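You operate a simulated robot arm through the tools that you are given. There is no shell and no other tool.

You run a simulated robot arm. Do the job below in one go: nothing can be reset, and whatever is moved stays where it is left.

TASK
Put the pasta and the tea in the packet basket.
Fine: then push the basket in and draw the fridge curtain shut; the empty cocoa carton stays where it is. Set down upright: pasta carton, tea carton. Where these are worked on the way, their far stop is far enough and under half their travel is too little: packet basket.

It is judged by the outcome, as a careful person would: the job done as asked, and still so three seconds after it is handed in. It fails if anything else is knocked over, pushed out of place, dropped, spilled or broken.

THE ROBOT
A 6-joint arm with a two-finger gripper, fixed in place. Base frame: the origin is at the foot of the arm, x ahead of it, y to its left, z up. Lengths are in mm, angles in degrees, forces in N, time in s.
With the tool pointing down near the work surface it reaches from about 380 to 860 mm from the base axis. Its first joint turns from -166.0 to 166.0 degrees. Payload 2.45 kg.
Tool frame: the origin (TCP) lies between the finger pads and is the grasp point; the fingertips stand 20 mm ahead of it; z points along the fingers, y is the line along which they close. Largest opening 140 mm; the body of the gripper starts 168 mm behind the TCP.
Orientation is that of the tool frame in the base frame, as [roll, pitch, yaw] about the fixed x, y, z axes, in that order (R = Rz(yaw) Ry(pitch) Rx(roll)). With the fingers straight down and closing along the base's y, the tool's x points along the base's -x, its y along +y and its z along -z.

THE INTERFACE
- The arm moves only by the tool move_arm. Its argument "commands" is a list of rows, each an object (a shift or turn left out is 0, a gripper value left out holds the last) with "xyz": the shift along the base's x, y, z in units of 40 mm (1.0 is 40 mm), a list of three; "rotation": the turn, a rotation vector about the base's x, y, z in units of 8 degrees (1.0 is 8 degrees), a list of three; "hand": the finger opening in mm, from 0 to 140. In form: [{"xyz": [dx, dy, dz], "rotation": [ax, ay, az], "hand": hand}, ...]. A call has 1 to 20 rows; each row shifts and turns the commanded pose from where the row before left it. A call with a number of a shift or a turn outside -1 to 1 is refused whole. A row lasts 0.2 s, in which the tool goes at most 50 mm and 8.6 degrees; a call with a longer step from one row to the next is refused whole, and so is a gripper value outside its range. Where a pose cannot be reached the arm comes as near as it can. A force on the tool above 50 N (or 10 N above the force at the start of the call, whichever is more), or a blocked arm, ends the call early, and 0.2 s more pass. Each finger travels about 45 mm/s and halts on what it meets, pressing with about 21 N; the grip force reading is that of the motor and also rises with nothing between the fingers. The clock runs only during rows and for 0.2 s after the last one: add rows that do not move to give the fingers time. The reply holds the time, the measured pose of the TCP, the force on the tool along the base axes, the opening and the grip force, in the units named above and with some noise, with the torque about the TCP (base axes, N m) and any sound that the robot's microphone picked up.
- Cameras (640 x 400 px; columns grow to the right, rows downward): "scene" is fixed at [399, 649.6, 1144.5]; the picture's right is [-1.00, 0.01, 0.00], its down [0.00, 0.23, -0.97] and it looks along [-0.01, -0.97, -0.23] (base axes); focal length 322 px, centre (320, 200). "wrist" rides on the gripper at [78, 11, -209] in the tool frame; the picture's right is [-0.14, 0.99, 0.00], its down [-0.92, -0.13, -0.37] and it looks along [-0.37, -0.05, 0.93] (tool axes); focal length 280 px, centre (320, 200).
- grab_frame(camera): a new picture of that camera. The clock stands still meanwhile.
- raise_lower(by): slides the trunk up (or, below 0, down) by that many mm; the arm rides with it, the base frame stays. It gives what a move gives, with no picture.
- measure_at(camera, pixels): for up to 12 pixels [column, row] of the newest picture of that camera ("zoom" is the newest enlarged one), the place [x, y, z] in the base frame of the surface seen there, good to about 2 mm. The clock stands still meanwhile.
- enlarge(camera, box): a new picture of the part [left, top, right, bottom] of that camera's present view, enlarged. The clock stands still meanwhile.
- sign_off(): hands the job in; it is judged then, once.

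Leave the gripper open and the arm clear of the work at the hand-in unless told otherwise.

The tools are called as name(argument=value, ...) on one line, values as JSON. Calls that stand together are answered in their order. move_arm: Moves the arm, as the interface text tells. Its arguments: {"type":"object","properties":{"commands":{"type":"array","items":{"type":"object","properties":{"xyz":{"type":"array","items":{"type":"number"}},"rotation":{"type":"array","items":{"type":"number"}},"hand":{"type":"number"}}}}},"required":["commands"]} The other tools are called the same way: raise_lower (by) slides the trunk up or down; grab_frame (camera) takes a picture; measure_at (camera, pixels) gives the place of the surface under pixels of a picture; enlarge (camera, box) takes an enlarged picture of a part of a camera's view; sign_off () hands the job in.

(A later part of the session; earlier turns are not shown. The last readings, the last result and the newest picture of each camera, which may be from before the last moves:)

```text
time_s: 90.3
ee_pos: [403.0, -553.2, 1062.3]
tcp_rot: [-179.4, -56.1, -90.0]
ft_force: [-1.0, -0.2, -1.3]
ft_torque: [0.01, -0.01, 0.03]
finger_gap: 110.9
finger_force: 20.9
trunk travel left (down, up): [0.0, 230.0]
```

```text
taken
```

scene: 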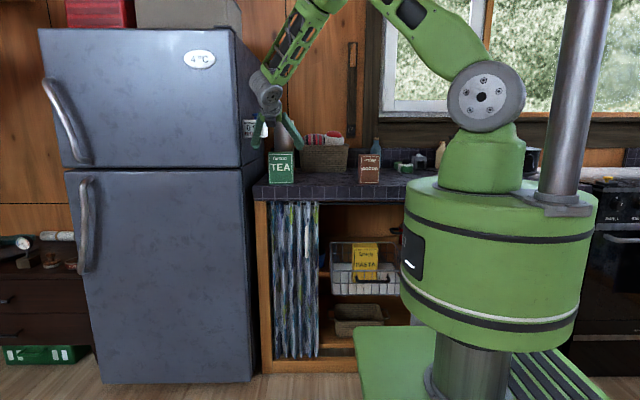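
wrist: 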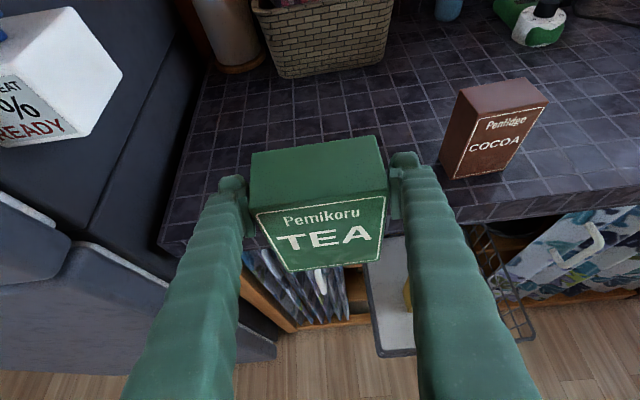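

Tea is held over the front of the counter at (403,-553,1062). I descend to z≈760 moving toward x≈200, y≈-526.

move_arm(commands=[{"xyz": [-0.5, 0, -0.3]}, {"xyz": [-0.7, 0, -0.6]}, {"xyz": [-0.7, 0.1, -0.7]}, {"xyz": [-0.7, 0.1, -0.7]}, {"xyz": [-0.5, 0.1, -0.8]}, {"xyz": [-0.5, 0.1, -0.8]}, {"xyz": [-0.5, 0.1, -0.8]}, {"xyz": [-0.5, 0.1, -0.8]}, {"xyz": [-0.3, 0.07, -0.8]}, {"xyz": [-0.1, 0, -0.8]}, {"xyz": [0, 0, -0.4]}, {"xyz": [0, 0, 0]}])

grab_frame(camera="wrist")

grab_frame(camera="scene")

```text
time_s: 92.9
ee_pos: [206.0, -525.8, 761.8]
tcp_rot: [-179.5, -56.0, -90.0]
ft_force: [0.4, 0.4, -1.8]
ft_torque: [0.0, 0.02, 0.03]
finger_gap: 110.9
finger_force: 20.5
trunk travel left (down, up): [0.0, 230.0]
```

```text
taken
```

wrist: 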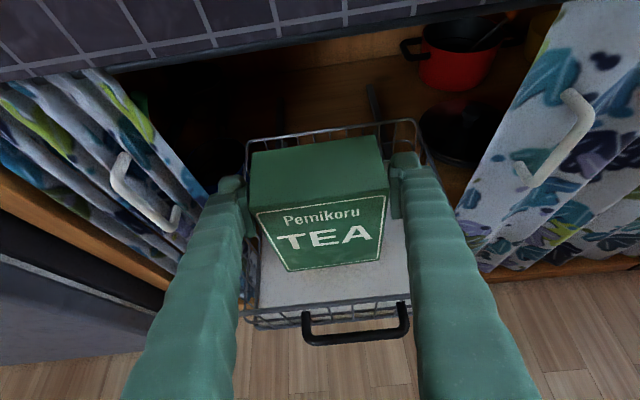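

```text
taken
```

scene: 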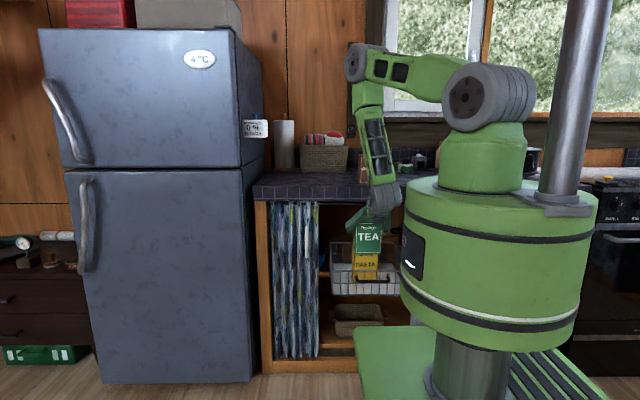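

Tea hangs in front of the pasta with ~15 mm to spare. I lower it into the basket to just above the floor plate.

move_arm(commands=[{"xyz": [-0.1, 0.06, -0.5]}, {"xyz": [0, 0, -0.6]}, {"xyz": [0, 0, -0.6]}, {"xyz": [0, 0, -0.6]}, {"xyz": [0, 0, -0.6]}, {"xyz": [0, 0, -0.5]}, {"xyz": [0, 0, -0.3]}, {"xyz": [0, 0, 0]}])

grab_frame(camera="wrist")

```text
time_s: 94.7
ee_pos: [199.1, -524.5, 613.3]
tcp_rot: [-179.5, -56.0, -90.1]
ft_force: [0.2, -1.0, -1.0]
ft_torque: [-0.02, -0.02, 0.04]
finger_gap: 110.8
finger_force: 21.4
trunk travel left (down, up): [0.0, 230.0]
```

```text
taken
```

wrist: 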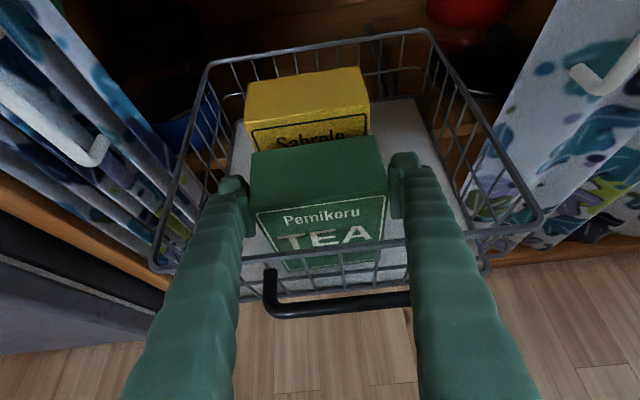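

Tea stands in front of the pasta, inside the basket, ~10 mm above the floor. I lower in small steps.

move_arm(commands=[{"xyz": [0, 0, -0.12]}, {"xyz": [0, 0, -0.06]}, {"xyz": [0, 0, 0]}])

```text
time_s: 95.5
ee_pos: [199.8, -523.7, 606.5]
tcp_rot: [-179.5, -56.0, -90.0]
ft_force: [-0.2, 0.5, -1.1]
ft_torque: [0.02, 0.02, 0.01]
finger_gap: 110.5
finger_force: 21.3
trunk travel left (down, up): [0.0, 230.0]
```

move_arm(commands=[{"xyz": [0, 0, -0.06]}, {"xyz": [0, 0, -0.03]}, {"xyz": [0, 0, 0]}])

```text
time_s: 96.3
ee_pos: [199.6, -524.9, 603.2]
tcp_rot: [-179.4, -56.0, -90.0]
ft_force: [-0.1, 0.3, -1.9]
ft_torque: [0.01, 0.02, -0.02]
finger_gap: 110.6
finger_force: 21.1
trunk travel left (down, up): [0.0, 230.0]
```

move_arm(commands=[{"xyz": [0, 0, -0.04]}, {"xyz": [0, 0, 0]}])

```text
time_s: 96.9
ee_pos: [200.9, -523.8, 602.9]
tcp_rot: [-179.4, -56.2, -90.1]
ft_force: [0.5, 1.4, 9.2]
ft_torque: [0.23, 0.07, 0.03]
finger_gap: 110.7
finger_force: 21.6
trunk travel left (down, up): [0.0, 230.0]
```

Firm contact (+9 N). I open gently.

move_arm(commands=[{"xyz": [0, 0, 0.01], "hand": 114}, {"hand": 118}, {"hand": 124}, {"hand": 130}, {"hand": 130}])

grab_frame(camera="wrist")

grab_frame(camera="scene")

```text
time_s: 98.1
ee_pos: [199.8, -522.9, 603.0]
tcp_rot: [-179.4, -56.0, -90.0]
ft_force: [-0.4, -0.6, 0.8]
ft_torque: [0.01, 0.0, 0.01]
finger_gap: 130.2
finger_force: 0.1
trunk travel left (down, up): [0.0, 230.0]
```

```text
taken
```

wrist: 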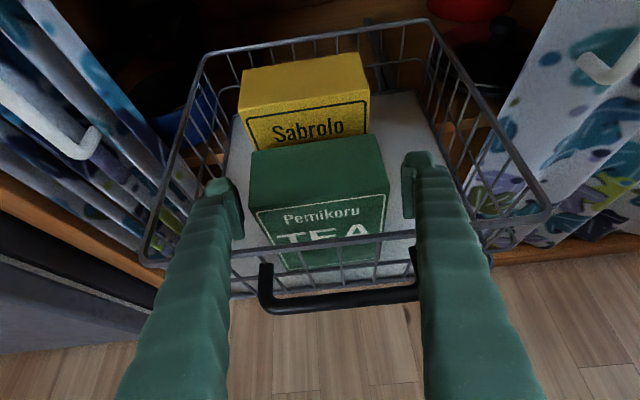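

```text
taken
```

scene: 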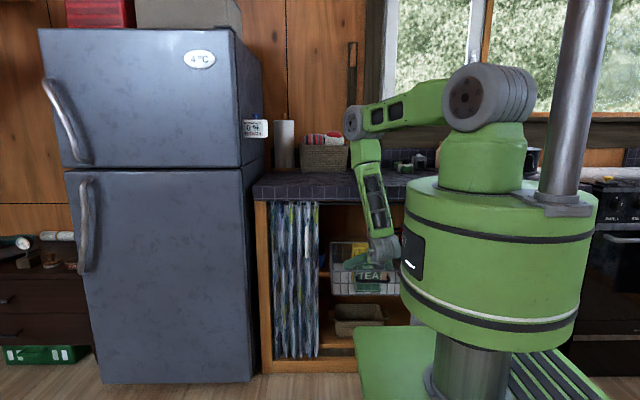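

Both cartons stand upright and free in the basket. I lift the hand straight up, clear of them, and close it to 30 mm on the way to (215,-550,850).

move_arm(commands=[{"xyz": [0, 0, 0.5], "hand": 132}, {"xyz": [0, 0, 0.9]}, {"xyz": [0, 0, 0.9]}, {"xyz": [0.1, -0.1, 1]}, {"xyz": [0.1, -0.2, 1], "hand": 30}, {"xyz": [0.1, -0.2, 1]}, {"xyz": [0.1, -0.2, 0.9]}, {"xyz": [0, 0, 0]}])

grab_frame(camera="wrist")

```text
time_s: 99.9
ee_pos: [214.2, -551.2, 850.8]
tcp_rot: [-179.6, -56.0, -90.0]
ft_force: [0.9, -0.7, 0.0]
ft_torque: [0.0, -0.01, -0.01]
finger_gap: 43.6
finger_force: 0.1
trunk travel left (down, up): [0.0, 230.0]
```

```text
taken
```

wrist: 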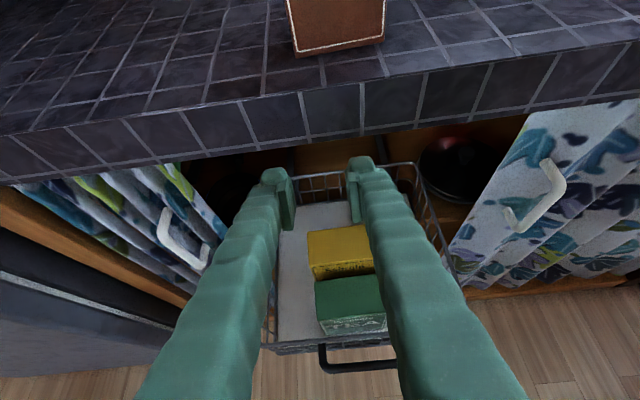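

Both cartons stand in the basket. Now I spin the tool 90° back about its axis so the fingers close in the vertical plane again, and tilt 16° flatter.

move_arm(commands=[{"rotation": [0, -0.829, -0.559], "hand": 30}, {"rotation": [0, -0.829, -0.559]}, {"rotation": [0, -0.829, -0.559]}, {"rotation": [0, -0.829, -0.559]}, {"rotation": [0, -0.829, -0.559]}, {"rotation": [0, -0.829, -0.559]}, {"rotation": [0, -0.829, -0.559]}, {"rotation": [0, -0.829, -0.559]}, {"rotation": [0, -0.829, -0.559]}, {"rotation": [0, -0.829, -0.559]}, {"rotation": [0, -0.829, -0.559]}, {"rotation": [0, -0.21, -0.14]}, {"xyz": [0, 0, 0]}])

```text
time_s: 102.7
ee_pos: [216.1, -551.5, 850.9]
tcp_rot: [-123.5, 0.0, -180.0]
ft_force: [0.4, -0.5, 0.3]
ft_torque: [0.04, -0.01, -0.02]
finger_gap: 29.9
finger_force: 0.0
trunk travel left (down, up): [0.0, 230.0]
```

Rolled back. I now tilt to 72° while going to (190,-470,710), above and in front of the tea.

move_arm(commands=[{"xyz": [-0.2, 0.2, -0.6], "rotation": [-1, 0, 0]}, {"xyz": [-0.2, 0.4, -0.7], "rotation": [-0.95, 0, 0]}, {"xyz": [-0.15, 0.5, -0.8]}, {"xyz": [-0.1, 0.5, -0.8]}, {"xyz": [0, 0.45, -0.6]}, {"xyz": [0, 0, 0]}])

grab_frame(camera="wrist")

grab_frame(camera="scene")

```text
time_s: 104.1
ee_pos: [189.7, -470.1, 709.3]
tcp_rot: [-107.9, 0.0, 179.9]
ft_force: [0.7, 0.0, 0.1]
ft_torque: [-0.02, 0.04, 0.02]
finger_gap: 30.0
finger_force: 0.0
trunk travel left (down, up): [0.0, 230.0]
```

```text
taken
```

wrist: 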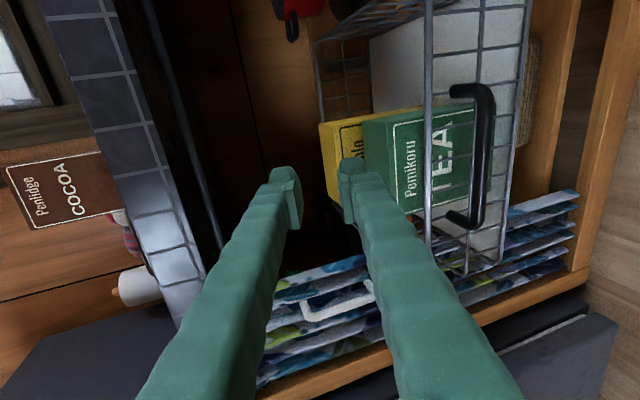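

```text
taken
```

scene: 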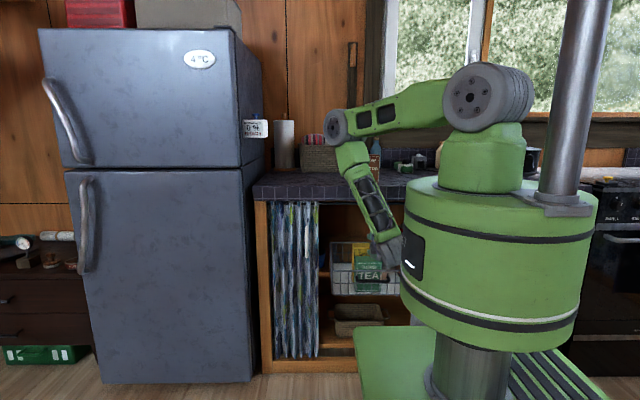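

The bar is visible at (488,150). I measure its present place.

measure_at(camera="wrist", pixels=[[490, 110], [489, 130], [487, 155], [484, 180], [482, 205], [460, 90], [430, 60], [430, 200]])

```text
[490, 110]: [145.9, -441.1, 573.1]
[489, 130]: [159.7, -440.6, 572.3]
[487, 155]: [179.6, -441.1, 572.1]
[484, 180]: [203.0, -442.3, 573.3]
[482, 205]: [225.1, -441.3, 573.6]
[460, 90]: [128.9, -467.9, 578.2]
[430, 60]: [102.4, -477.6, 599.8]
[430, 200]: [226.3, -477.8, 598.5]
```

Bar centre is ≈ (y -446.5, z 571). I go diagonally down in front of it to the pre-grasp point (190,-390,590).

move_arm(commands=[{"xyz": [0, 0.5, -0.65]}, {"xyz": [0, 0.5, -0.65]}, {"xyz": [0, 0.45, -0.5]}, {"xyz": [0, 0.45, -0.5]}, {"xyz": [0, 0.13, -0.65]}, {"xyz": [0, 0, 0]}])

grab_frame(camera="wrist")

```text
time_s: 105.5
ee_pos: [187.8, -386.1, 591.8]
tcp_rot: [-108.0, -0.2, 180.0]
ft_force: [-0.2, 0.6, 0.3]
ft_torque: [-0.02, 0.0, 0.01]
finger_gap: 29.8
finger_force: 0.0
trunk travel left (down, up): [0.0, 230.0]
```

```text
taken
```

wrist: 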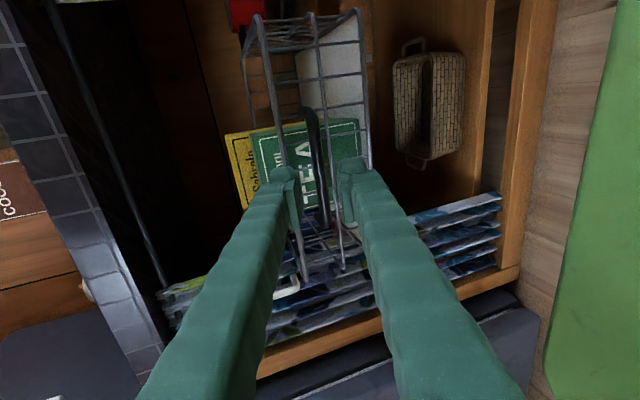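

The bar is lined up between the fingers. I advance 62 mm and close on it.

move_arm(commands=[{"xyz": [0.02, -0.5, -0.17]}, {"xyz": [0, -0.5, -0.17]}, {"xyz": [0, -0.35, -0.12]}, {"xyz": [0, -0.13, -0.05]}, {"xyz": [0, 0, 0]}, {"hand": 0}, {"hand": 0}, {"hand": 0}, {"hand": 0}])

grab_frame(camera="wrist")

```text
time_s: 107.5
ee_pos: [190.7, -447.8, 572.0]
tcp_rot: [-107.9, 0.0, -180.0]
ft_force: [-1.4, -2.4, 17.1]
ft_torque: [0.0, 0.14, -0.24]
finger_gap: 7.3
finger_force: 34.6
trunk travel left (down, up): [0.0, 230.0]
```

```text
taken
```

wrist: 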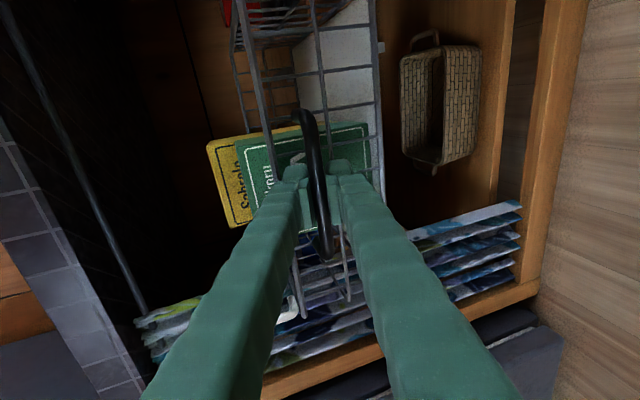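

Gripped as before (gap 7.3 mm). I ease up 1 mm and begin pushing the basket in, starting very gently so the cartons don't rock.

move_arm(commands=[{"xyz": [0, 0, 0.03]}, {"xyz": [0, -0.05, 0]}, {"xyz": [0, -0.1, 0]}, {"xyz": [0, -0.15, 0]}, {"xyz": [0, -0.2, 0]}, {"xyz": [0, -0.2, 0]}, {"xyz": [0, -0.2, 0]}, {"xyz": [0, -0.2, 0]}])

grab_frame(camera="wrist")

```text
time_s: 109.3
ee_pos: [191.0, -492.7, 571.7]
tcp_rot: [-108.1, -0.2, 179.9]
ft_force: [0.9, 0.6, -12.9]
ft_torque: [0.01, 0.01, -0.26]
finger_gap: 7.1
finger_force: 35.3
trunk travel left (down, up): [0.0, 230.0]
```

```text
taken
```

wrist: 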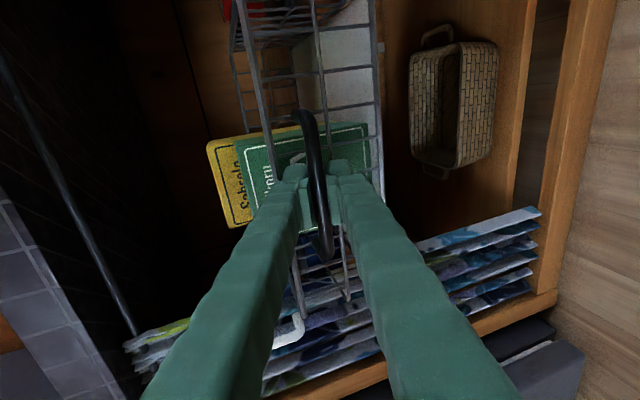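

The basket follows and the cartons keep their place. I continue pushing at 40 mm/s.

move_arm(commands=[{"xyz": [0, -0.1, -0.02]}, {"xyz": [0, -0.2, 0]}, {"xyz": [0, -0.2, 0]}, {"xyz": [0, -0.2, 0]}, {"xyz": [0, -0.2, 0]}, {"xyz": [0, -0.2, 0]}, {"xyz": [0, -0.2, 0]}, {"xyz": [0, -0.2, 0]}, {"xyz": [0, -0.2, 0]}, {"xyz": [0, -0.2, 0]}, {"xyz": [0, -0.1, 0]}])

grab_frame(camera="wrist")

```text
time_s: 111.7
ee_pos: [190.6, -572.2, 572.9]
tcp_rot: [-107.9, -0.1, -180.0]
ft_force: [-6.0, 1.5, -4.0]
ft_torque: [0.01, 0.0, 0.03]
finger_gap: 7.2
finger_force: 35.6
trunk travel left (down, up): [0.0, 230.0]
```

```text
taken
```

wrist: 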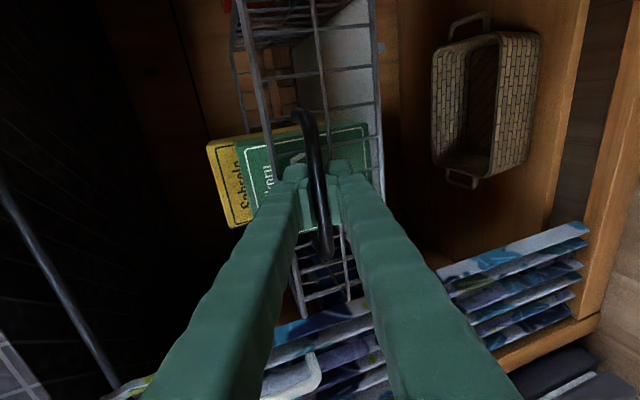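

Half way in (y -572), cartons undisturbed. I keep going.

move_arm(commands=[{"xyz": [0, -0.1, -0.01]}, {"xyz": [0, -0.2, 0]}, {"xyz": [0, -0.2, 0]}, {"xyz": [0, -0.2, 0]}, {"xyz": [0, -0.2, 0]}, {"xyz": [0, -0.2, 0]}, {"xyz": [0, -0.2, 0]}, {"xyz": [0, -0.2, 0]}, {"xyz": [0, -0.2, 0]}, {"xyz": [0, -0.2, 0]}, {"xyz": [0, -0.2, 0]}, {"xyz": [0, -0.2, 0]}, {"xyz": [0, -0.2, 0]}, {"xyz": [0, -0.1, 0]}])

grab_frame(camera="wrist")

```text
time_s: 114.7
ee_pos: [189.6, -676.1, 571.9]
tcp_rot: [-108.0, 0.0, -180.0]
ft_force: [0.7, 1.0, -4.3]
ft_torque: [0.01, -0.17, 0.47]
finger_gap: 6.8
finger_force: 34.8
trunk travel left (down, up): [0.0, 230.0]
```

```text
taken
```

wrist: 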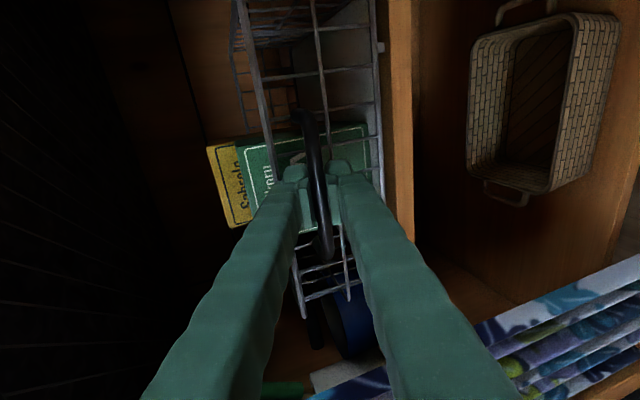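

47 mm remain to its starting place. I slow down toward the inner stop.

move_arm(commands=[{"xyz": [0, -0.15, 0]}, {"xyz": [0, -0.2, 0]}, {"xyz": [0, -0.2, 0]}, {"xyz": [0, -0.15, 0]}, {"xyz": [0, -0.12, 0]}, {"xyz": [0, -0.1, 0]}, {"xyz": [0, -0.1, 0]}, {"xyz": [0, -0.1, 0]}, {"xyz": [0, 0, 0]}])

```text
time_s: 116.7
ee_pos: [189.9, -720.2, 571.7]
tcp_rot: [-107.9, 0.0, -180.0]
ft_force: [4.7, 0.1, 2.9]
ft_torque: [0.01, -0.03, -0.05]
finger_gap: 7.4
finger_force: 35.3
trunk travel left (down, up): [0.0, 230.0]
```

Nearly home (y -720), still no stop force. I push on in 2–3 mm steps to feel the stop.

move_arm(commands=[{"xyz": [0, -0.06, 0]}, {"xyz": [0, -0.06, 0]}, {"xyz": [0, 0, 0]}])

```text
time_s: 117.5
ee_pos: [189.4, -723.3, 572.0]
tcp_rot: [-108.1, -0.2, -180.0]
ft_force: [3.8, 17.2, 9.9]
ft_torque: [-0.01, -0.04, -0.05]
finger_gap: 7.1
finger_force: 34.8
trunk travel left (down, up): [0.0, 230.0]
```

The stop pushes back with 17 N at y=-723: the basket is fully in. I open the fingers and back out along the tool axis.

move_arm(commands=[{"xyz": [0, 0.02, 0]}, {"hand": 20}, {"hand": 28}, {"hand": 28}, {"xyz": [0, 0, 0]}])

grab_frame(camera="wrist")

```text
time_s: 118.7
ee_pos: [190.1, -724.9, 571.0]
tcp_rot: [-107.8, 0.1, 179.9]
ft_force: [0.5, 0.4, 0.7]
ft_torque: [0.02, -0.01, -0.03]
finger_gap: 28.4
finger_force: 0.0
trunk travel left (down, up): [0.0, 230.0]
```

```text
taken
```

wrist: 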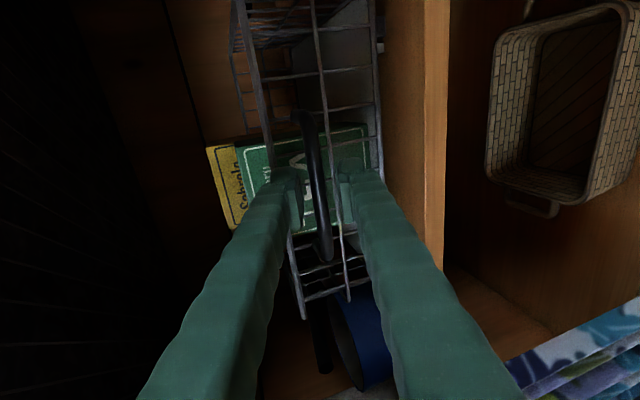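

Free of the bar. I withdraw along the axis 130 mm.

move_arm(commands=[{"xyz": [0, 0.4, 0.13]}, {"xyz": [0, 0.7, 0.23]}, {"xyz": [0, 0.9, 0.29]}, {"xyz": [0, 0.9, 0.29]}, {"xyz": [0, 0.3, 0.1]}, {"xyz": [0, 0, 0]}])

grab_frame(camera="wrist")

enlarge(camera="scene", box=[250, 180, 430, 380])

```text
time_s: 120.1
ee_pos: [187.9, -595.3, 613.1]
tcp_rot: [-107.8, -0.1, 180.0]
ft_force: [1.7, 0.2, 0.0]
ft_torque: [-0.01, 0.01, 0.02]
finger_gap: 28.0
finger_force: 0.0
trunk travel left (down, up): [0.0, 230.0]
```

```text
taken
```

wrist: 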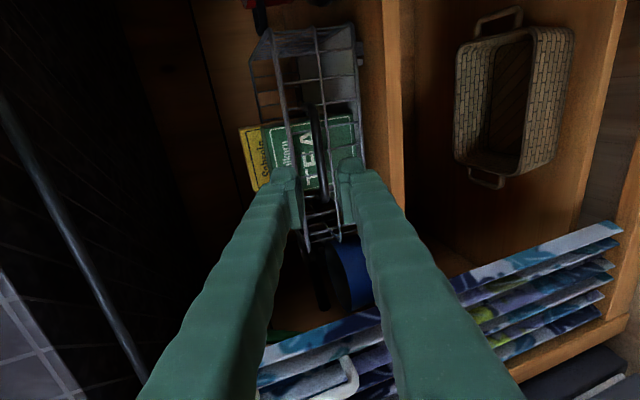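

```text
2.00 times, centred on (340, 280) of scene
```

zoom: 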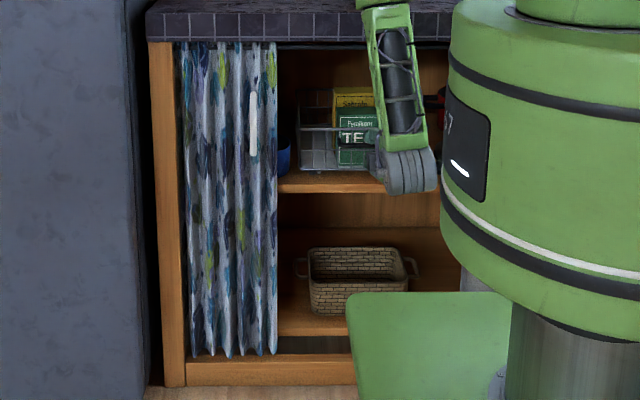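

The basket is in with tea and pasta upright behind its rim. Next the fridge-side curtain: I back off and move to about (400,-530,690) to view its white pull.

move_arm(commands=[{"xyz": [0.2, 0.8, 0.4], "hand": 0}, {"xyz": [0.6, 0.6, 0.6]}, {"xyz": [0.9, 0.2, 0.4]}, {"xyz": [0.9, 0, 0.3]}, {"xyz": [0.9, 0, 0.2]}, {"xyz": [0.9, 0, 0]}, {"xyz": [0.8, 0, 0]}, {"xyz": [0, 0, 0]}])

grab_frame(camera="wrist")

grab_frame(camera="scene")

```text
time_s: 121.9
ee_pos: [400.2, -534.2, 689.4]
tcp_rot: [-107.9, 0.0, 180.0]
ft_force: [0.4, 0.3, 0.1]
ft_torque: [-0.06, -0.01, 0.0]
finger_gap: 0.0
finger_force: 21.0
trunk travel left (down, up): [0.0, 230.0]
```

```text
taken
```

wrist: 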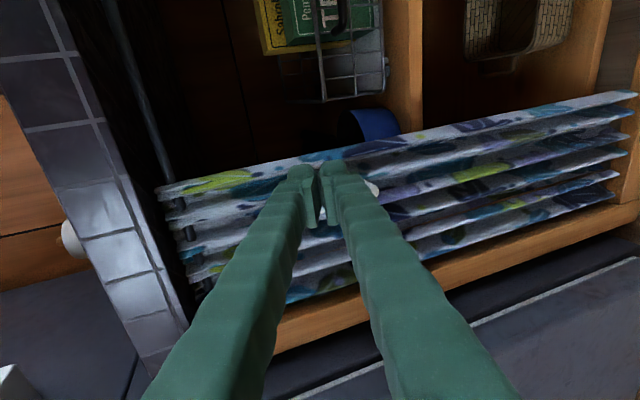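

```text
taken
```

scene: 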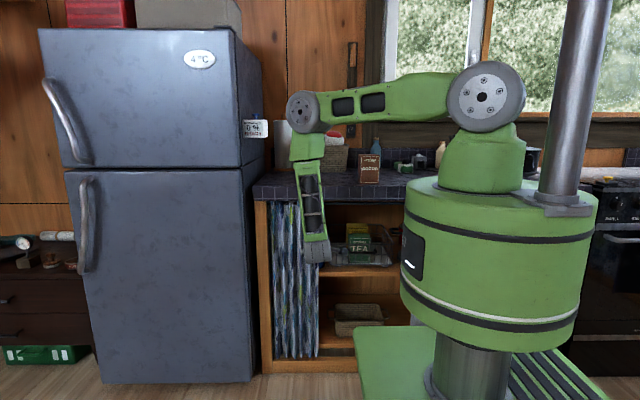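

The closed fingers hide the pull. I shift 80 mm to -x to see it beside the hand.

move_arm(commands=[{"xyz": [-0.7, 0.1, 0]}, {"xyz": [-0.9, 0, 0]}, {"xyz": [-0.6, 0, 0]}, {"xyz": [0, 0, 0]}])

grab_frame(camera="wrist")

```text
time_s: 122.9
ee_pos: [309.8, -529.0, 687.7]
tcp_rot: [-107.9, 0.0, -180.0]
ft_force: [0.2, 0.5, 0.0]
ft_torque: [0.0, -0.01, -0.01]
finger_gap: 0.1
finger_force: 20.9
trunk travel left (down, up): [0.0, 230.0]
```

```text
taken
```

wrist: 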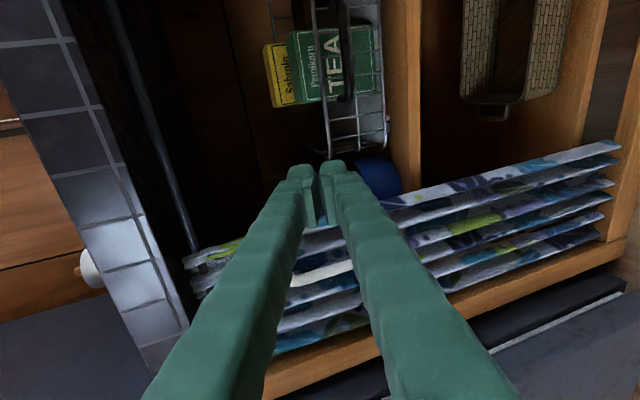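

The pull is still mostly hidden here. I look through the scene camera instead, enlarged around the curtain.

enlarge(camera="scene", box=[260, 190, 360, 280])

```text
4.44 times, centred on (310, 235) of scene
```

zoom: 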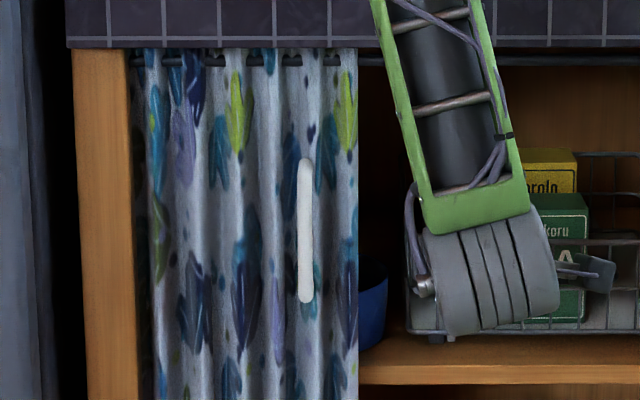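

The white pull shows at zoom (305,160)–(305,300). I measure it, the curtain next to it and the rail.

measure_at(camera="zoom", pixels=[[305, 163], [305, 180], [305, 200], [305, 230], [305, 260], [305, 285], [305, 298], [290, 230], [320, 230], [340, 230], [355, 230], [260, 230]])

```text
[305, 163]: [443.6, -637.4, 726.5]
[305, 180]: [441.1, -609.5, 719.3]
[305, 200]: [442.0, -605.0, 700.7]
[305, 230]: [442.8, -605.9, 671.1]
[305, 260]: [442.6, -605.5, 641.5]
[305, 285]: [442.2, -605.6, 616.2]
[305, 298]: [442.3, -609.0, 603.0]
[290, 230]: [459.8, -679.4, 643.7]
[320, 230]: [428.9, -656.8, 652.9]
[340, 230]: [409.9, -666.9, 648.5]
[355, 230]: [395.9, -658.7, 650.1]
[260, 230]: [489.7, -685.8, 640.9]
```

The pull's bar is at x≈442.5, y -605..-619, z 605–725, with ~36 mm free behind it. I'll push it from its +x side with the closed fingers: first to (488,-540,668), in front of the curtain.

move_arm(commands=[{"xyz": [0.7, 0, 0]}, {"xyz": [0.9, 0, 0]}, {"xyz": [0.9, 0, 0]}, {"xyz": [0.9, -0.1, -0.2]}, {"xyz": [0.8, -0.1, -0.2]}, {"xyz": [0.25, -0.1, -0.1]}, {"xyz": [0, 0, 0]}])

grab_frame(camera="wrist")

enlarge(camera="scene", box=[240, 180, 360, 290])

```text
time_s: 124.5
ee_pos: [487.8, -539.5, 669.1]
tcp_rot: [-107.9, 0.0, 180.0]
ft_force: [1.1, 0.0, 1.3]
ft_torque: [0.02, -0.03, 0.02]
finger_gap: 0.2
finger_force: 20.8
trunk travel left (down, up): [0.0, 230.0]
```

```text
taken
```

wrist: 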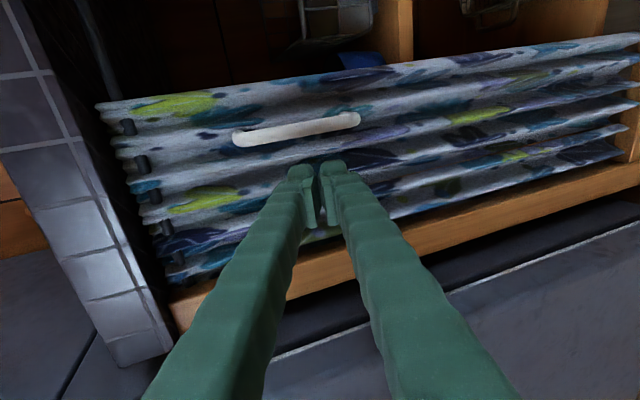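

```text
3.64 times, centred on (300, 235) of scene
```

zoom: 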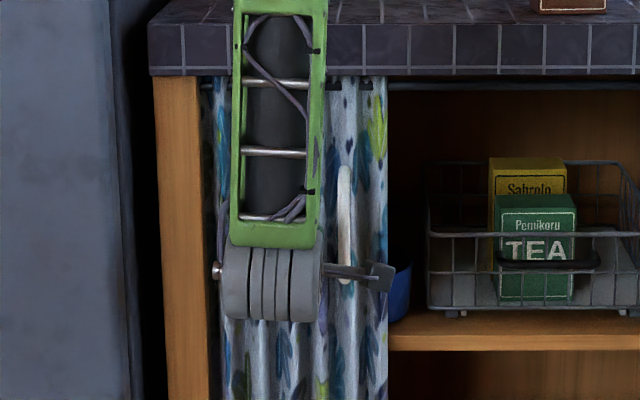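

The fingers point just to the +x side of the pull (300,130 in the view). I move in 73 mm so the tips pass beside the bar.

move_arm(commands=[{"xyz": [0, -0.6, 0]}, {"xyz": [0, -0.6, 0]}, {"xyz": [0, -0.4, 0]}, {"xyz": [0, -0.22, 0]}, {"xyz": [0, 0, 0]}])

grab_frame(camera="wrist")

```text
time_s: 125.7
ee_pos: [487.3, -613.9, 667.3]
tcp_rot: [-108.0, 0.0, -180.0]
ft_force: [-0.8, 0.5, -0.3]
ft_torque: [0.0, 0.0, 0.02]
finger_gap: 0.0
finger_force: 21.3
trunk travel left (down, up): [0.0, 230.0]
```

```text
taken
```

wrist: 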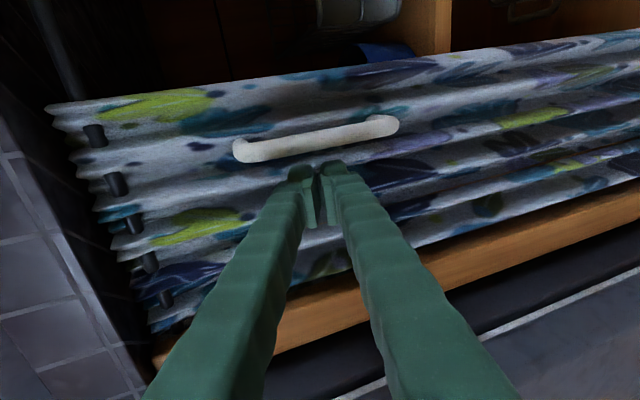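

The tips are beside the bar with no contact. I push slowly in -x and feel for contact.

move_arm(commands=[{"xyz": [-0.15, 0, 0]}, {"xyz": [-0.2, 0, 0]}, {"xyz": [-0.2, 0, 0]}, {"xyz": [-0.2, 0, 0]}, {"xyz": [-0.2, 0, 0]}, {"xyz": [-0.2, 0, 0]}])

grab_frame(camera="wrist")

```text
time_s: 127.1
ee_pos: [441.9, -614.6, 668.4]
tcp_rot: [-107.9, -0.1, 179.8]
ft_force: [0.9, -2.7, 1.0]
ft_torque: [-0.11, -0.05, 0.09]
finger_gap: 0.0
finger_force: 20.6
trunk travel left (down, up): [0.0, 230.0]
```

```text
taken
```

wrist: 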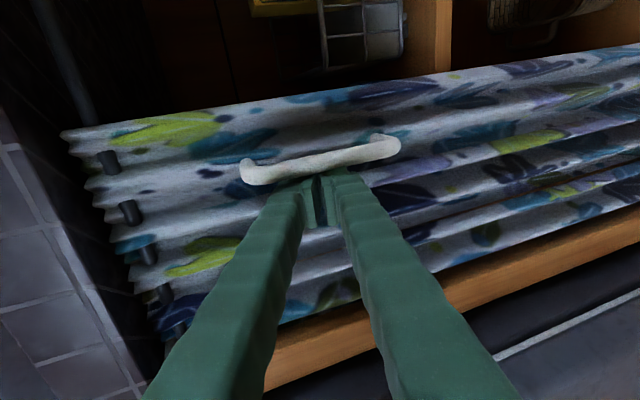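

The curtain follows with only ~3 N. I continue to push at 50 mm/s.

move_arm(commands=[{"xyz": [-0.25, 0, 0]}, {"xyz": [-0.25, 0, 0]}, {"xyz": [-0.25, 0, 0]}, {"xyz": [-0.25, 0, 0]}, {"xyz": [-0.25, 0, 0]}, {"xyz": [-0.25, 0, 0]}, {"xyz": [-0.25, 0, 0]}, {"xyz": [-0.25, 0, 0]}, {"xyz": [-0.25, 0, 0]}, {"xyz": [-0.25, 0, 0]}])

grab_frame(camera="wrist")

grab_frame(camera="scene")

```text
time_s: 129.3
ee_pos: [341.0, -612.9, 669.4]
tcp_rot: [-107.9, 0.0, -180.0]
ft_force: [-0.2, 0.6, 0.3]
ft_torque: [0.0, -0.02, 0.0]
finger_gap: 0.0
finger_force: 21.1
trunk travel left (down, up): [0.0, 230.0]
```

```text
taken
```

wrist: 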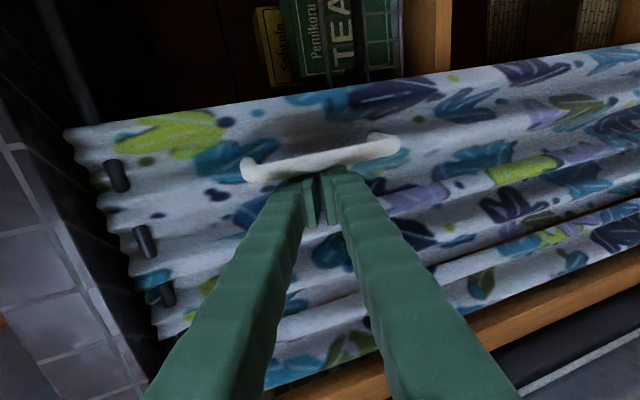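

```text
taken
```

scene: 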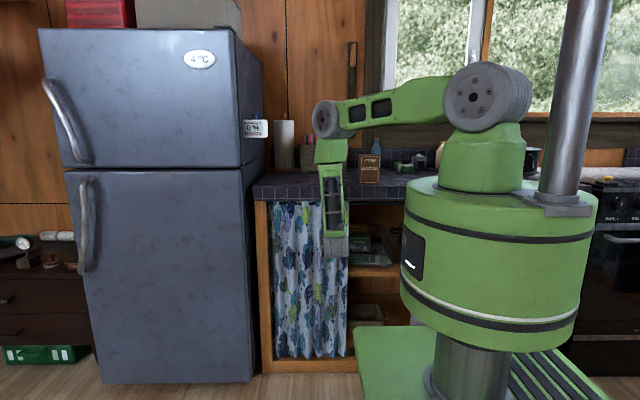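

The curtain now reaches x≈270 and follows freely. I keep pushing.

move_arm(commands=[{"xyz": [-0.25, 0, 0]}, {"xyz": [-0.25, 0, 0]}, {"xyz": [-0.25, 0, 0]}, {"xyz": [-0.25, 0, 0]}, {"xyz": [-0.25, 0, 0]}, {"xyz": [-0.25, 0, 0]}, {"xyz": [-0.25, 0, 0]}, {"xyz": [-0.25, 0, 0]}, {"xyz": [-0.25, 0, 0]}, {"xyz": [-0.25, 0, 0]}, {"xyz": [-0.25, 0, 0]}, {"xyz": [-0.25, 0, 0]}])

grab_frame(camera="wrist")

grab_frame(camera="scene")

```text
time_s: 131.9
ee_pos: [222.5, -613.1, 669.1]
tcp_rot: [-107.8, 0.0, -180.0]
ft_force: [-0.3, 0.4, -0.1]
ft_torque: [0.05, 0.01, -0.01]
finger_gap: 0.0
finger_force: 21.2
trunk travel left (down, up): [0.0, 230.0]
```

```text
taken
```

wrist: 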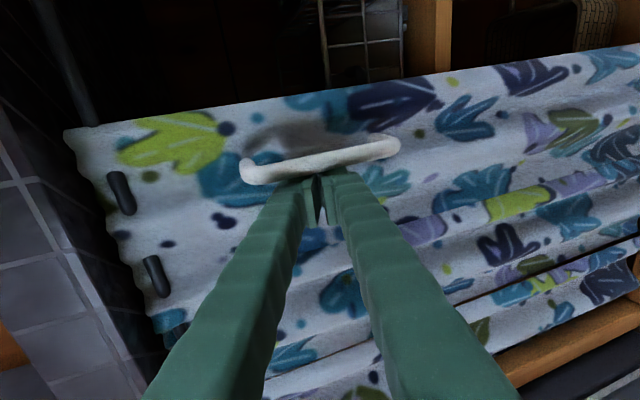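

```text
taken
```

scene: 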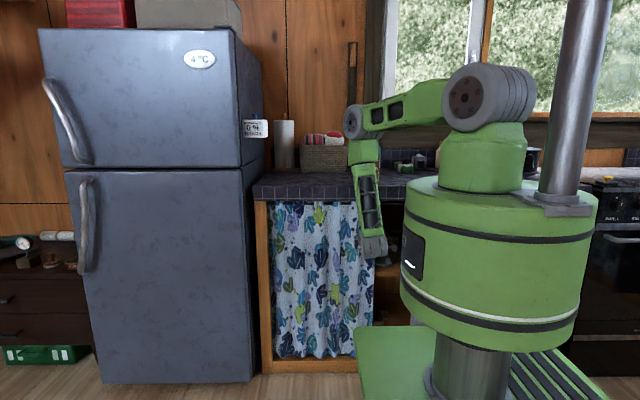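

The curtain covers to x≈155 now. I go on, watching for its stop or the other curtain.

move_arm(commands=[{"xyz": [-0.25, 0, 0]}, {"xyz": [-0.25, 0, 0]}, {"xyz": [-0.25, 0, 0]}, {"xyz": [-0.25, 0, 0]}, {"xyz": [-0.25, 0, 0]}, {"xyz": [-0.25, 0, 0]}, {"xyz": [-0.25, 0, 0]}, {"xyz": [-0.25, 0, 0]}])

grab_frame(camera="wrist")

```text
time_s: 133.7
ee_pos: [156.2, -608.7, 670.7]
tcp_rot: [-108.0, -0.2, 179.5]
ft_force: [-0.4, 0.1, 0.0]
ft_torque: [0.02, 0.01, -0.01]
finger_gap: 0.0
finger_force: 20.8
out of reach, approached as far as the arm can: row 7, 8
trunk travel left (down, up): [0.0, 230.0]
```

```text
taken
```

wrist: 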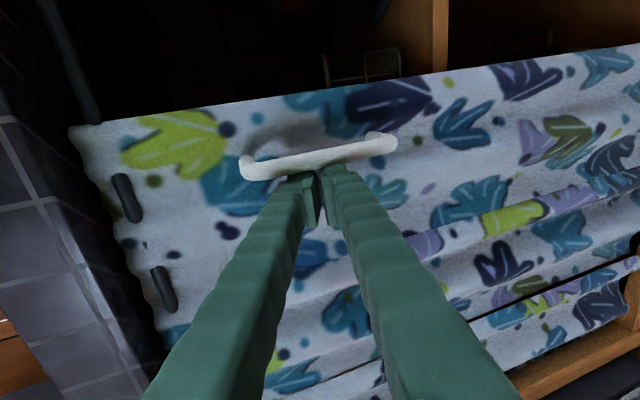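

Rows 7–8 were out of reach at x≈156 with this heading; the finger still sits behind the pull with no strain. I try turning the tool 8° clockwise while moving on.

move_arm(commands=[{"xyz": [0, 0, 0], "rotation": [0, 0, -0.6]}, {"xyz": [-0.15, 0, 0], "rotation": [0, 0, -0.4]}, {"xyz": [-0.2, 0, 0]}])

```text
time_s: 134.5
ee_pos: [143.2, -609.8, 669.0]
tcp_rot: [-107.9, 0.0, 171.9]
ft_force: [-0.7, -0.2, -0.2]
ft_torque: [-0.02, -0.04, 0.01]
finger_gap: 0.0
finger_force: 21.2
trunk travel left (down, up): [0.0, 230.0]
```

That works (x=143, yaw 172°). I continue pushing in -x, turning a little clockwise as I go.

move_arm(commands=[{"xyz": [-0.25, 0, 0], "rotation": [0, 0, -0.15]}, {"xyz": [-0.25, 0, 0], "rotation": [0, 0, -0.15]}, {"xyz": [-0.25, 0, 0], "rotation": [0, 0, -0.15]}, {"xyz": [-0.25, 0, 0], "rotation": [0, 0, -0.15]}, {"xyz": [-0.25, 0, 0], "rotation": [0, 0, -0.15]}])

grab_frame(camera="wrist")

grab_frame(camera="scene")

```text
time_s: 135.7
ee_pos: [91.2, -608.5, 668.8]
tcp_rot: [-108.0, 0.0, 166.0]
ft_force: [0.1, -1.4, -1.0]
ft_torque: [-0.01, 0.01, 0.01]
finger_gap: 0.0
finger_force: 29.3
trunk travel left (down, up): [0.0, 230.0]
```

```text
taken
```

wrist: 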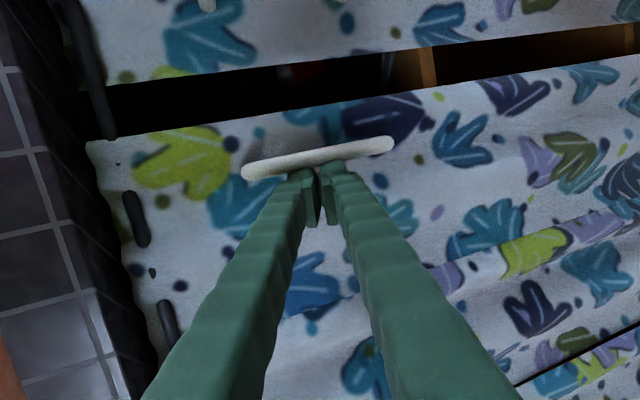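

```text
taken
```

scene: 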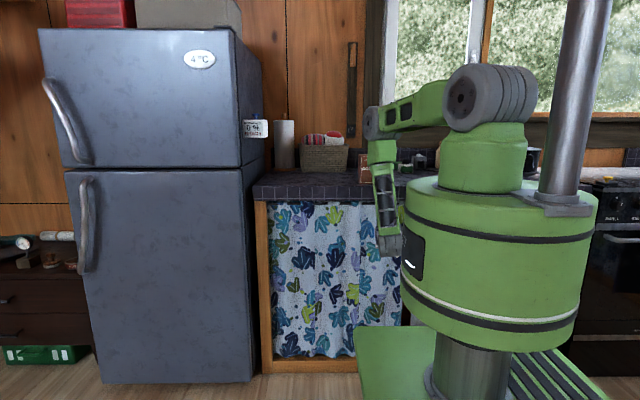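

The other curtain's edge appears at the top, with a narrow gap left. I measure both edges.

measure_at(camera="wrist", pixels=[[200, 75], [400, 48], [500, 35], [200, 120], [400, 85], [500, 70], [320, 158], [207, 5], [300, 60], [300, 105], [600, 18], [600, 45]])

```text
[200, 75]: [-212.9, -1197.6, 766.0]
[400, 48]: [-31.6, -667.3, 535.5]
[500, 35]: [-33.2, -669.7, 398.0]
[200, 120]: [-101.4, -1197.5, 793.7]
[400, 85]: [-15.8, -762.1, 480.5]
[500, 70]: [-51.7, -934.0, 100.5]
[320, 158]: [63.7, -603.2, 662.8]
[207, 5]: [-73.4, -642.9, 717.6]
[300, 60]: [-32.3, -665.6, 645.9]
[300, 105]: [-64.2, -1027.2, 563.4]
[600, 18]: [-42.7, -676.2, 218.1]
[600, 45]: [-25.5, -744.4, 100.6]
```

The other curtain's edge is at x≈-32; ours at about x≈21, so roughly 53 mm remain. I advance 36 mm carefully and measure again.

move_arm(commands=[{"xyz": [-0.2, 0, 0], "rotation": [0, 0, -0.15]}, {"xyz": [-0.25, 0, 0], "rotation": [0, 0, -0.15]}, {"xyz": [-0.25, 0, 0], "rotation": [0, 0, -0.15]}, {"xyz": [-0.2, 0, 0], "rotation": [0, 0, -0.1]}, {"xyz": [0, 0, 0]}])

grab_frame(camera="wrist")

```text
time_s: 136.9
ee_pos: [54.6, -610.0, 669.5]
tcp_rot: [-107.9, -0.1, 161.5]
ft_force: [1.0, -0.8, -0.1]
ft_torque: [-0.01, 0.05, 0.04]
finger_gap: 0.1
finger_force: 29.8
trunk travel left (down, up): [0.0, 230.0]
```

```text
taken
```

wrist: 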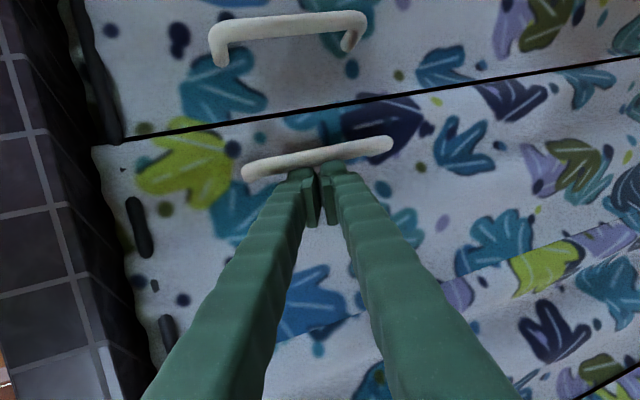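

Only a thin dark line remains between the curtains. I measure both sides of it.

measure_at(camera="wrist", pixels=[[400, 88], [400, 97], [400, 93], [200, 121], [200, 131], [550, 66], [550, 76], [320, 160], [290, 20], [300, 100], [300, 116], [250, 128]])

enlarge(camera="wrist", box=[80, 40, 640, 220])

```text
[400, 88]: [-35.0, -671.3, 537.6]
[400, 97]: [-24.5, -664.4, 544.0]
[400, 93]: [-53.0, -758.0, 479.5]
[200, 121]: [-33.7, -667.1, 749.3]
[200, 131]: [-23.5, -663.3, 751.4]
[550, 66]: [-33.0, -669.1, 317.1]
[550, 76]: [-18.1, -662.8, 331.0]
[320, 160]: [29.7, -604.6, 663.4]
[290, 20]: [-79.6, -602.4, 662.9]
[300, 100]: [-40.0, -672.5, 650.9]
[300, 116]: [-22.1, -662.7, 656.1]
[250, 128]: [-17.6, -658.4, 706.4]
```

```text
1.14 times, centred on (360, 130) of wrist
```

zoom: 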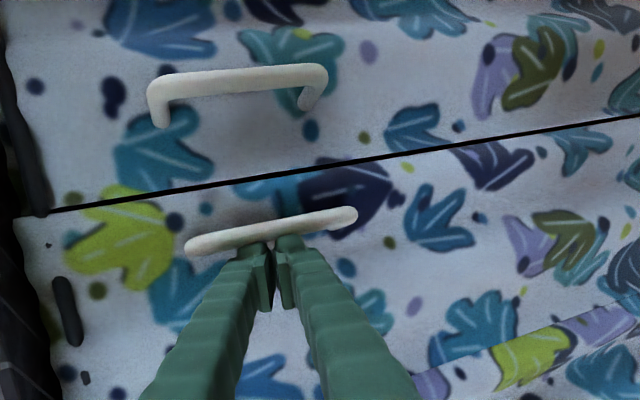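

About 9 mm remain (our edge x≈-24, the other -33). I advance in 2 mm steps, watching the force for the stop.

move_arm(commands=[{"xyz": [-0.06, 0, 0]}, {"xyz": [-0.06, 0, 0]}, {"xyz": [0, 0, 0]}])

grab_frame(camera="wrist")

```text
time_s: 137.7
ee_pos: [52.9, -610.0, 668.2]
tcp_rot: [-107.9, -0.1, 161.8]
ft_force: [22.3, -0.6, -1.1]
ft_torque: [-0.01, 0.09, 0.1]
finger_gap: 0.0
finger_force: 29.3
trunk travel left (down, up): [0.0, 230.0]
```

```text
taken
```

wrist: 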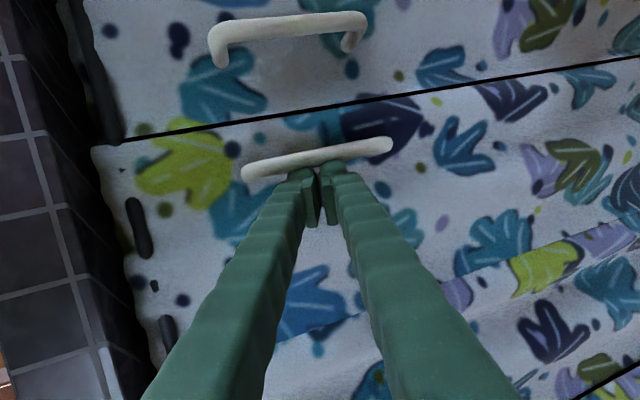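

The stop is felt: 22 N at x≈53 while the other curtain hasn't moved. The curtain is drawn fully. I ease off 8 mm in +x and check that it stays.

move_arm(commands=[{"xyz": [0.15, 0, 0]}, {"xyz": [0.2, 0, 0]}, {"xyz": [0, 0, 0]}])

grab_frame(camera="wrist")

measure_at(camera="wrist", pixels=[[290, 20], [320, 150], [400, 80], [400, 92], [300, 95], [300, 110]])

```text
time_s: 138.5
ee_pos: [65.8, -608.4, 669.7]
tcp_rot: [-107.9, 0.0, 161.5]
ft_force: [-0.7, 0.6, -0.1]
ft_torque: [-0.03, 0.0, -0.02]
finger_gap: 0.0
finger_force: 29.0
trunk travel left (down, up): [0.0, 230.0]
```

```text
taken
```

wrist: 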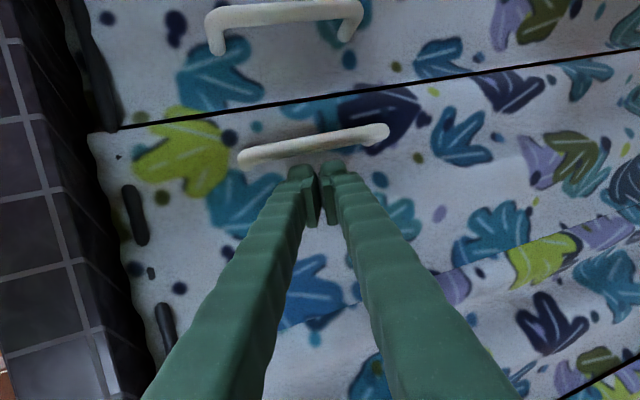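

```text
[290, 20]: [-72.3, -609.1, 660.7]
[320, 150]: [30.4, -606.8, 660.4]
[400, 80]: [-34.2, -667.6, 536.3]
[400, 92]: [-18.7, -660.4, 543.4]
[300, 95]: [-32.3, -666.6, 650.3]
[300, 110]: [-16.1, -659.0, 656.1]
```

The curtain stays drawn and the fingers are free of the pull. I withdraw 110 mm away from the curtain along the tool axis.

move_arm(commands=[{"xyz": [0.2, 0.5, 0.15]}, {"xyz": [0.25, 0.7, 0.25]}, {"xyz": [0.25, 0.7, 0.25]}, {"xyz": [0.25, 0.7, 0.25]}, {"xyz": [0, 0, 0]}])

grab_frame(camera="wrist")

```text
time_s: 139.7
ee_pos: [104.8, -503.8, 705.2]
tcp_rot: [-107.9, 0.1, 161.6]
ft_force: [0.2, 1.0, 0.6]
ft_torque: [0.0, -0.01, -0.02]
finger_gap: 0.0
finger_force: 29.5
trunk travel left (down, up): [0.0, 230.0]
```

```text
taken
```

wrist: 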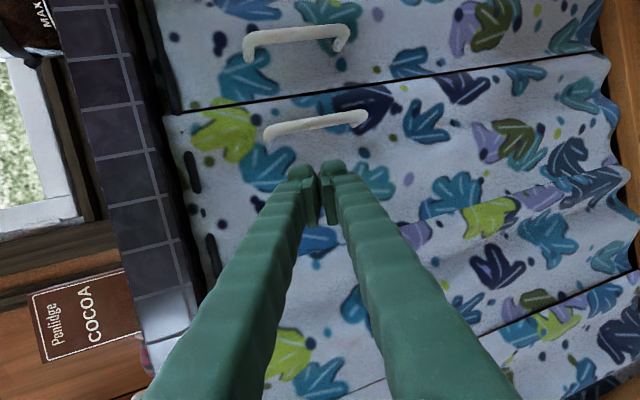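

The two curtains now meet; cocoa is untouched. I turn the tool back and rise to a clear spot in front of the counter, opening the hand.

move_arm(commands=[{"xyz": [0.6, 0, 0.3], "rotation": [0, 0, 0.75]}, {"xyz": [0.6, 0, 0.3], "rotation": [0, 0, 0.75]}, {"xyz": [0.6, 0, 0.5], "rotation": [0, 0, 0.75]}, {"xyz": [0.6, 0, 0.7], "rotation": [1, 0, 0]}, {"xyz": [0.5, -0.1, 0.8], "rotation": [1, 0, 0], "hand": 140}, {"xyz": [0.4, -0.1, 0.8], "rotation": [1, 0, 0]}, {"xyz": [0.4, 0, 0.9], "rotation": [1, 0, 0]}, {"xyz": [0.4, 0, 0.9]}, {"xyz": [0.4, 0, 0.9]}, {"xyz": [0, 0, 0.9]}, {"xyz": [0, 0, 0.9]}, {"xyz": [0, 0, 0.9]}, {"xyz": [0, 0, 0]}])

grab_frame(camera="wrist")

grab_frame(camera="scene")

```text
time_s: 142.5
ee_pos: [283.1, -513.5, 1057.7]
tcp_rot: [-139.9, -0.3, 179.6]
ft_force: [-1.5, -0.1, -0.3]
ft_torque: [-0.05, 0.0, -0.01]
finger_gap: 140.0
finger_force: 0.0
trunk travel left (down, up): [0.0, 230.0]
```

```text
taken
```

wrist: 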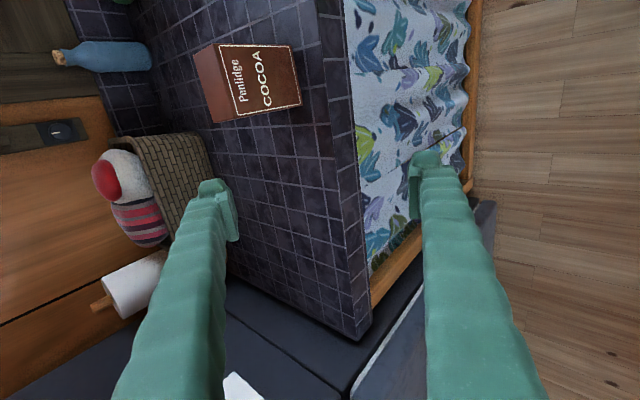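

```text
taken
```

scene: 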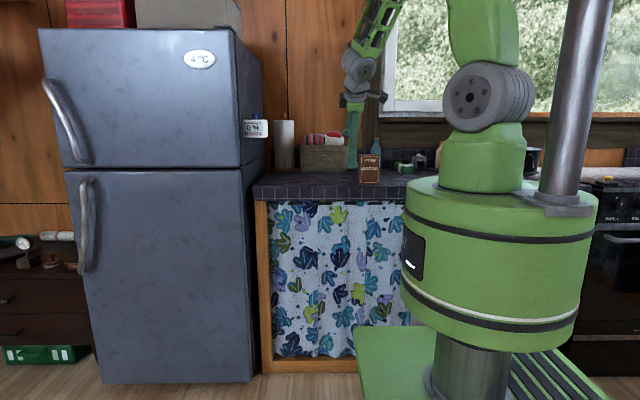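

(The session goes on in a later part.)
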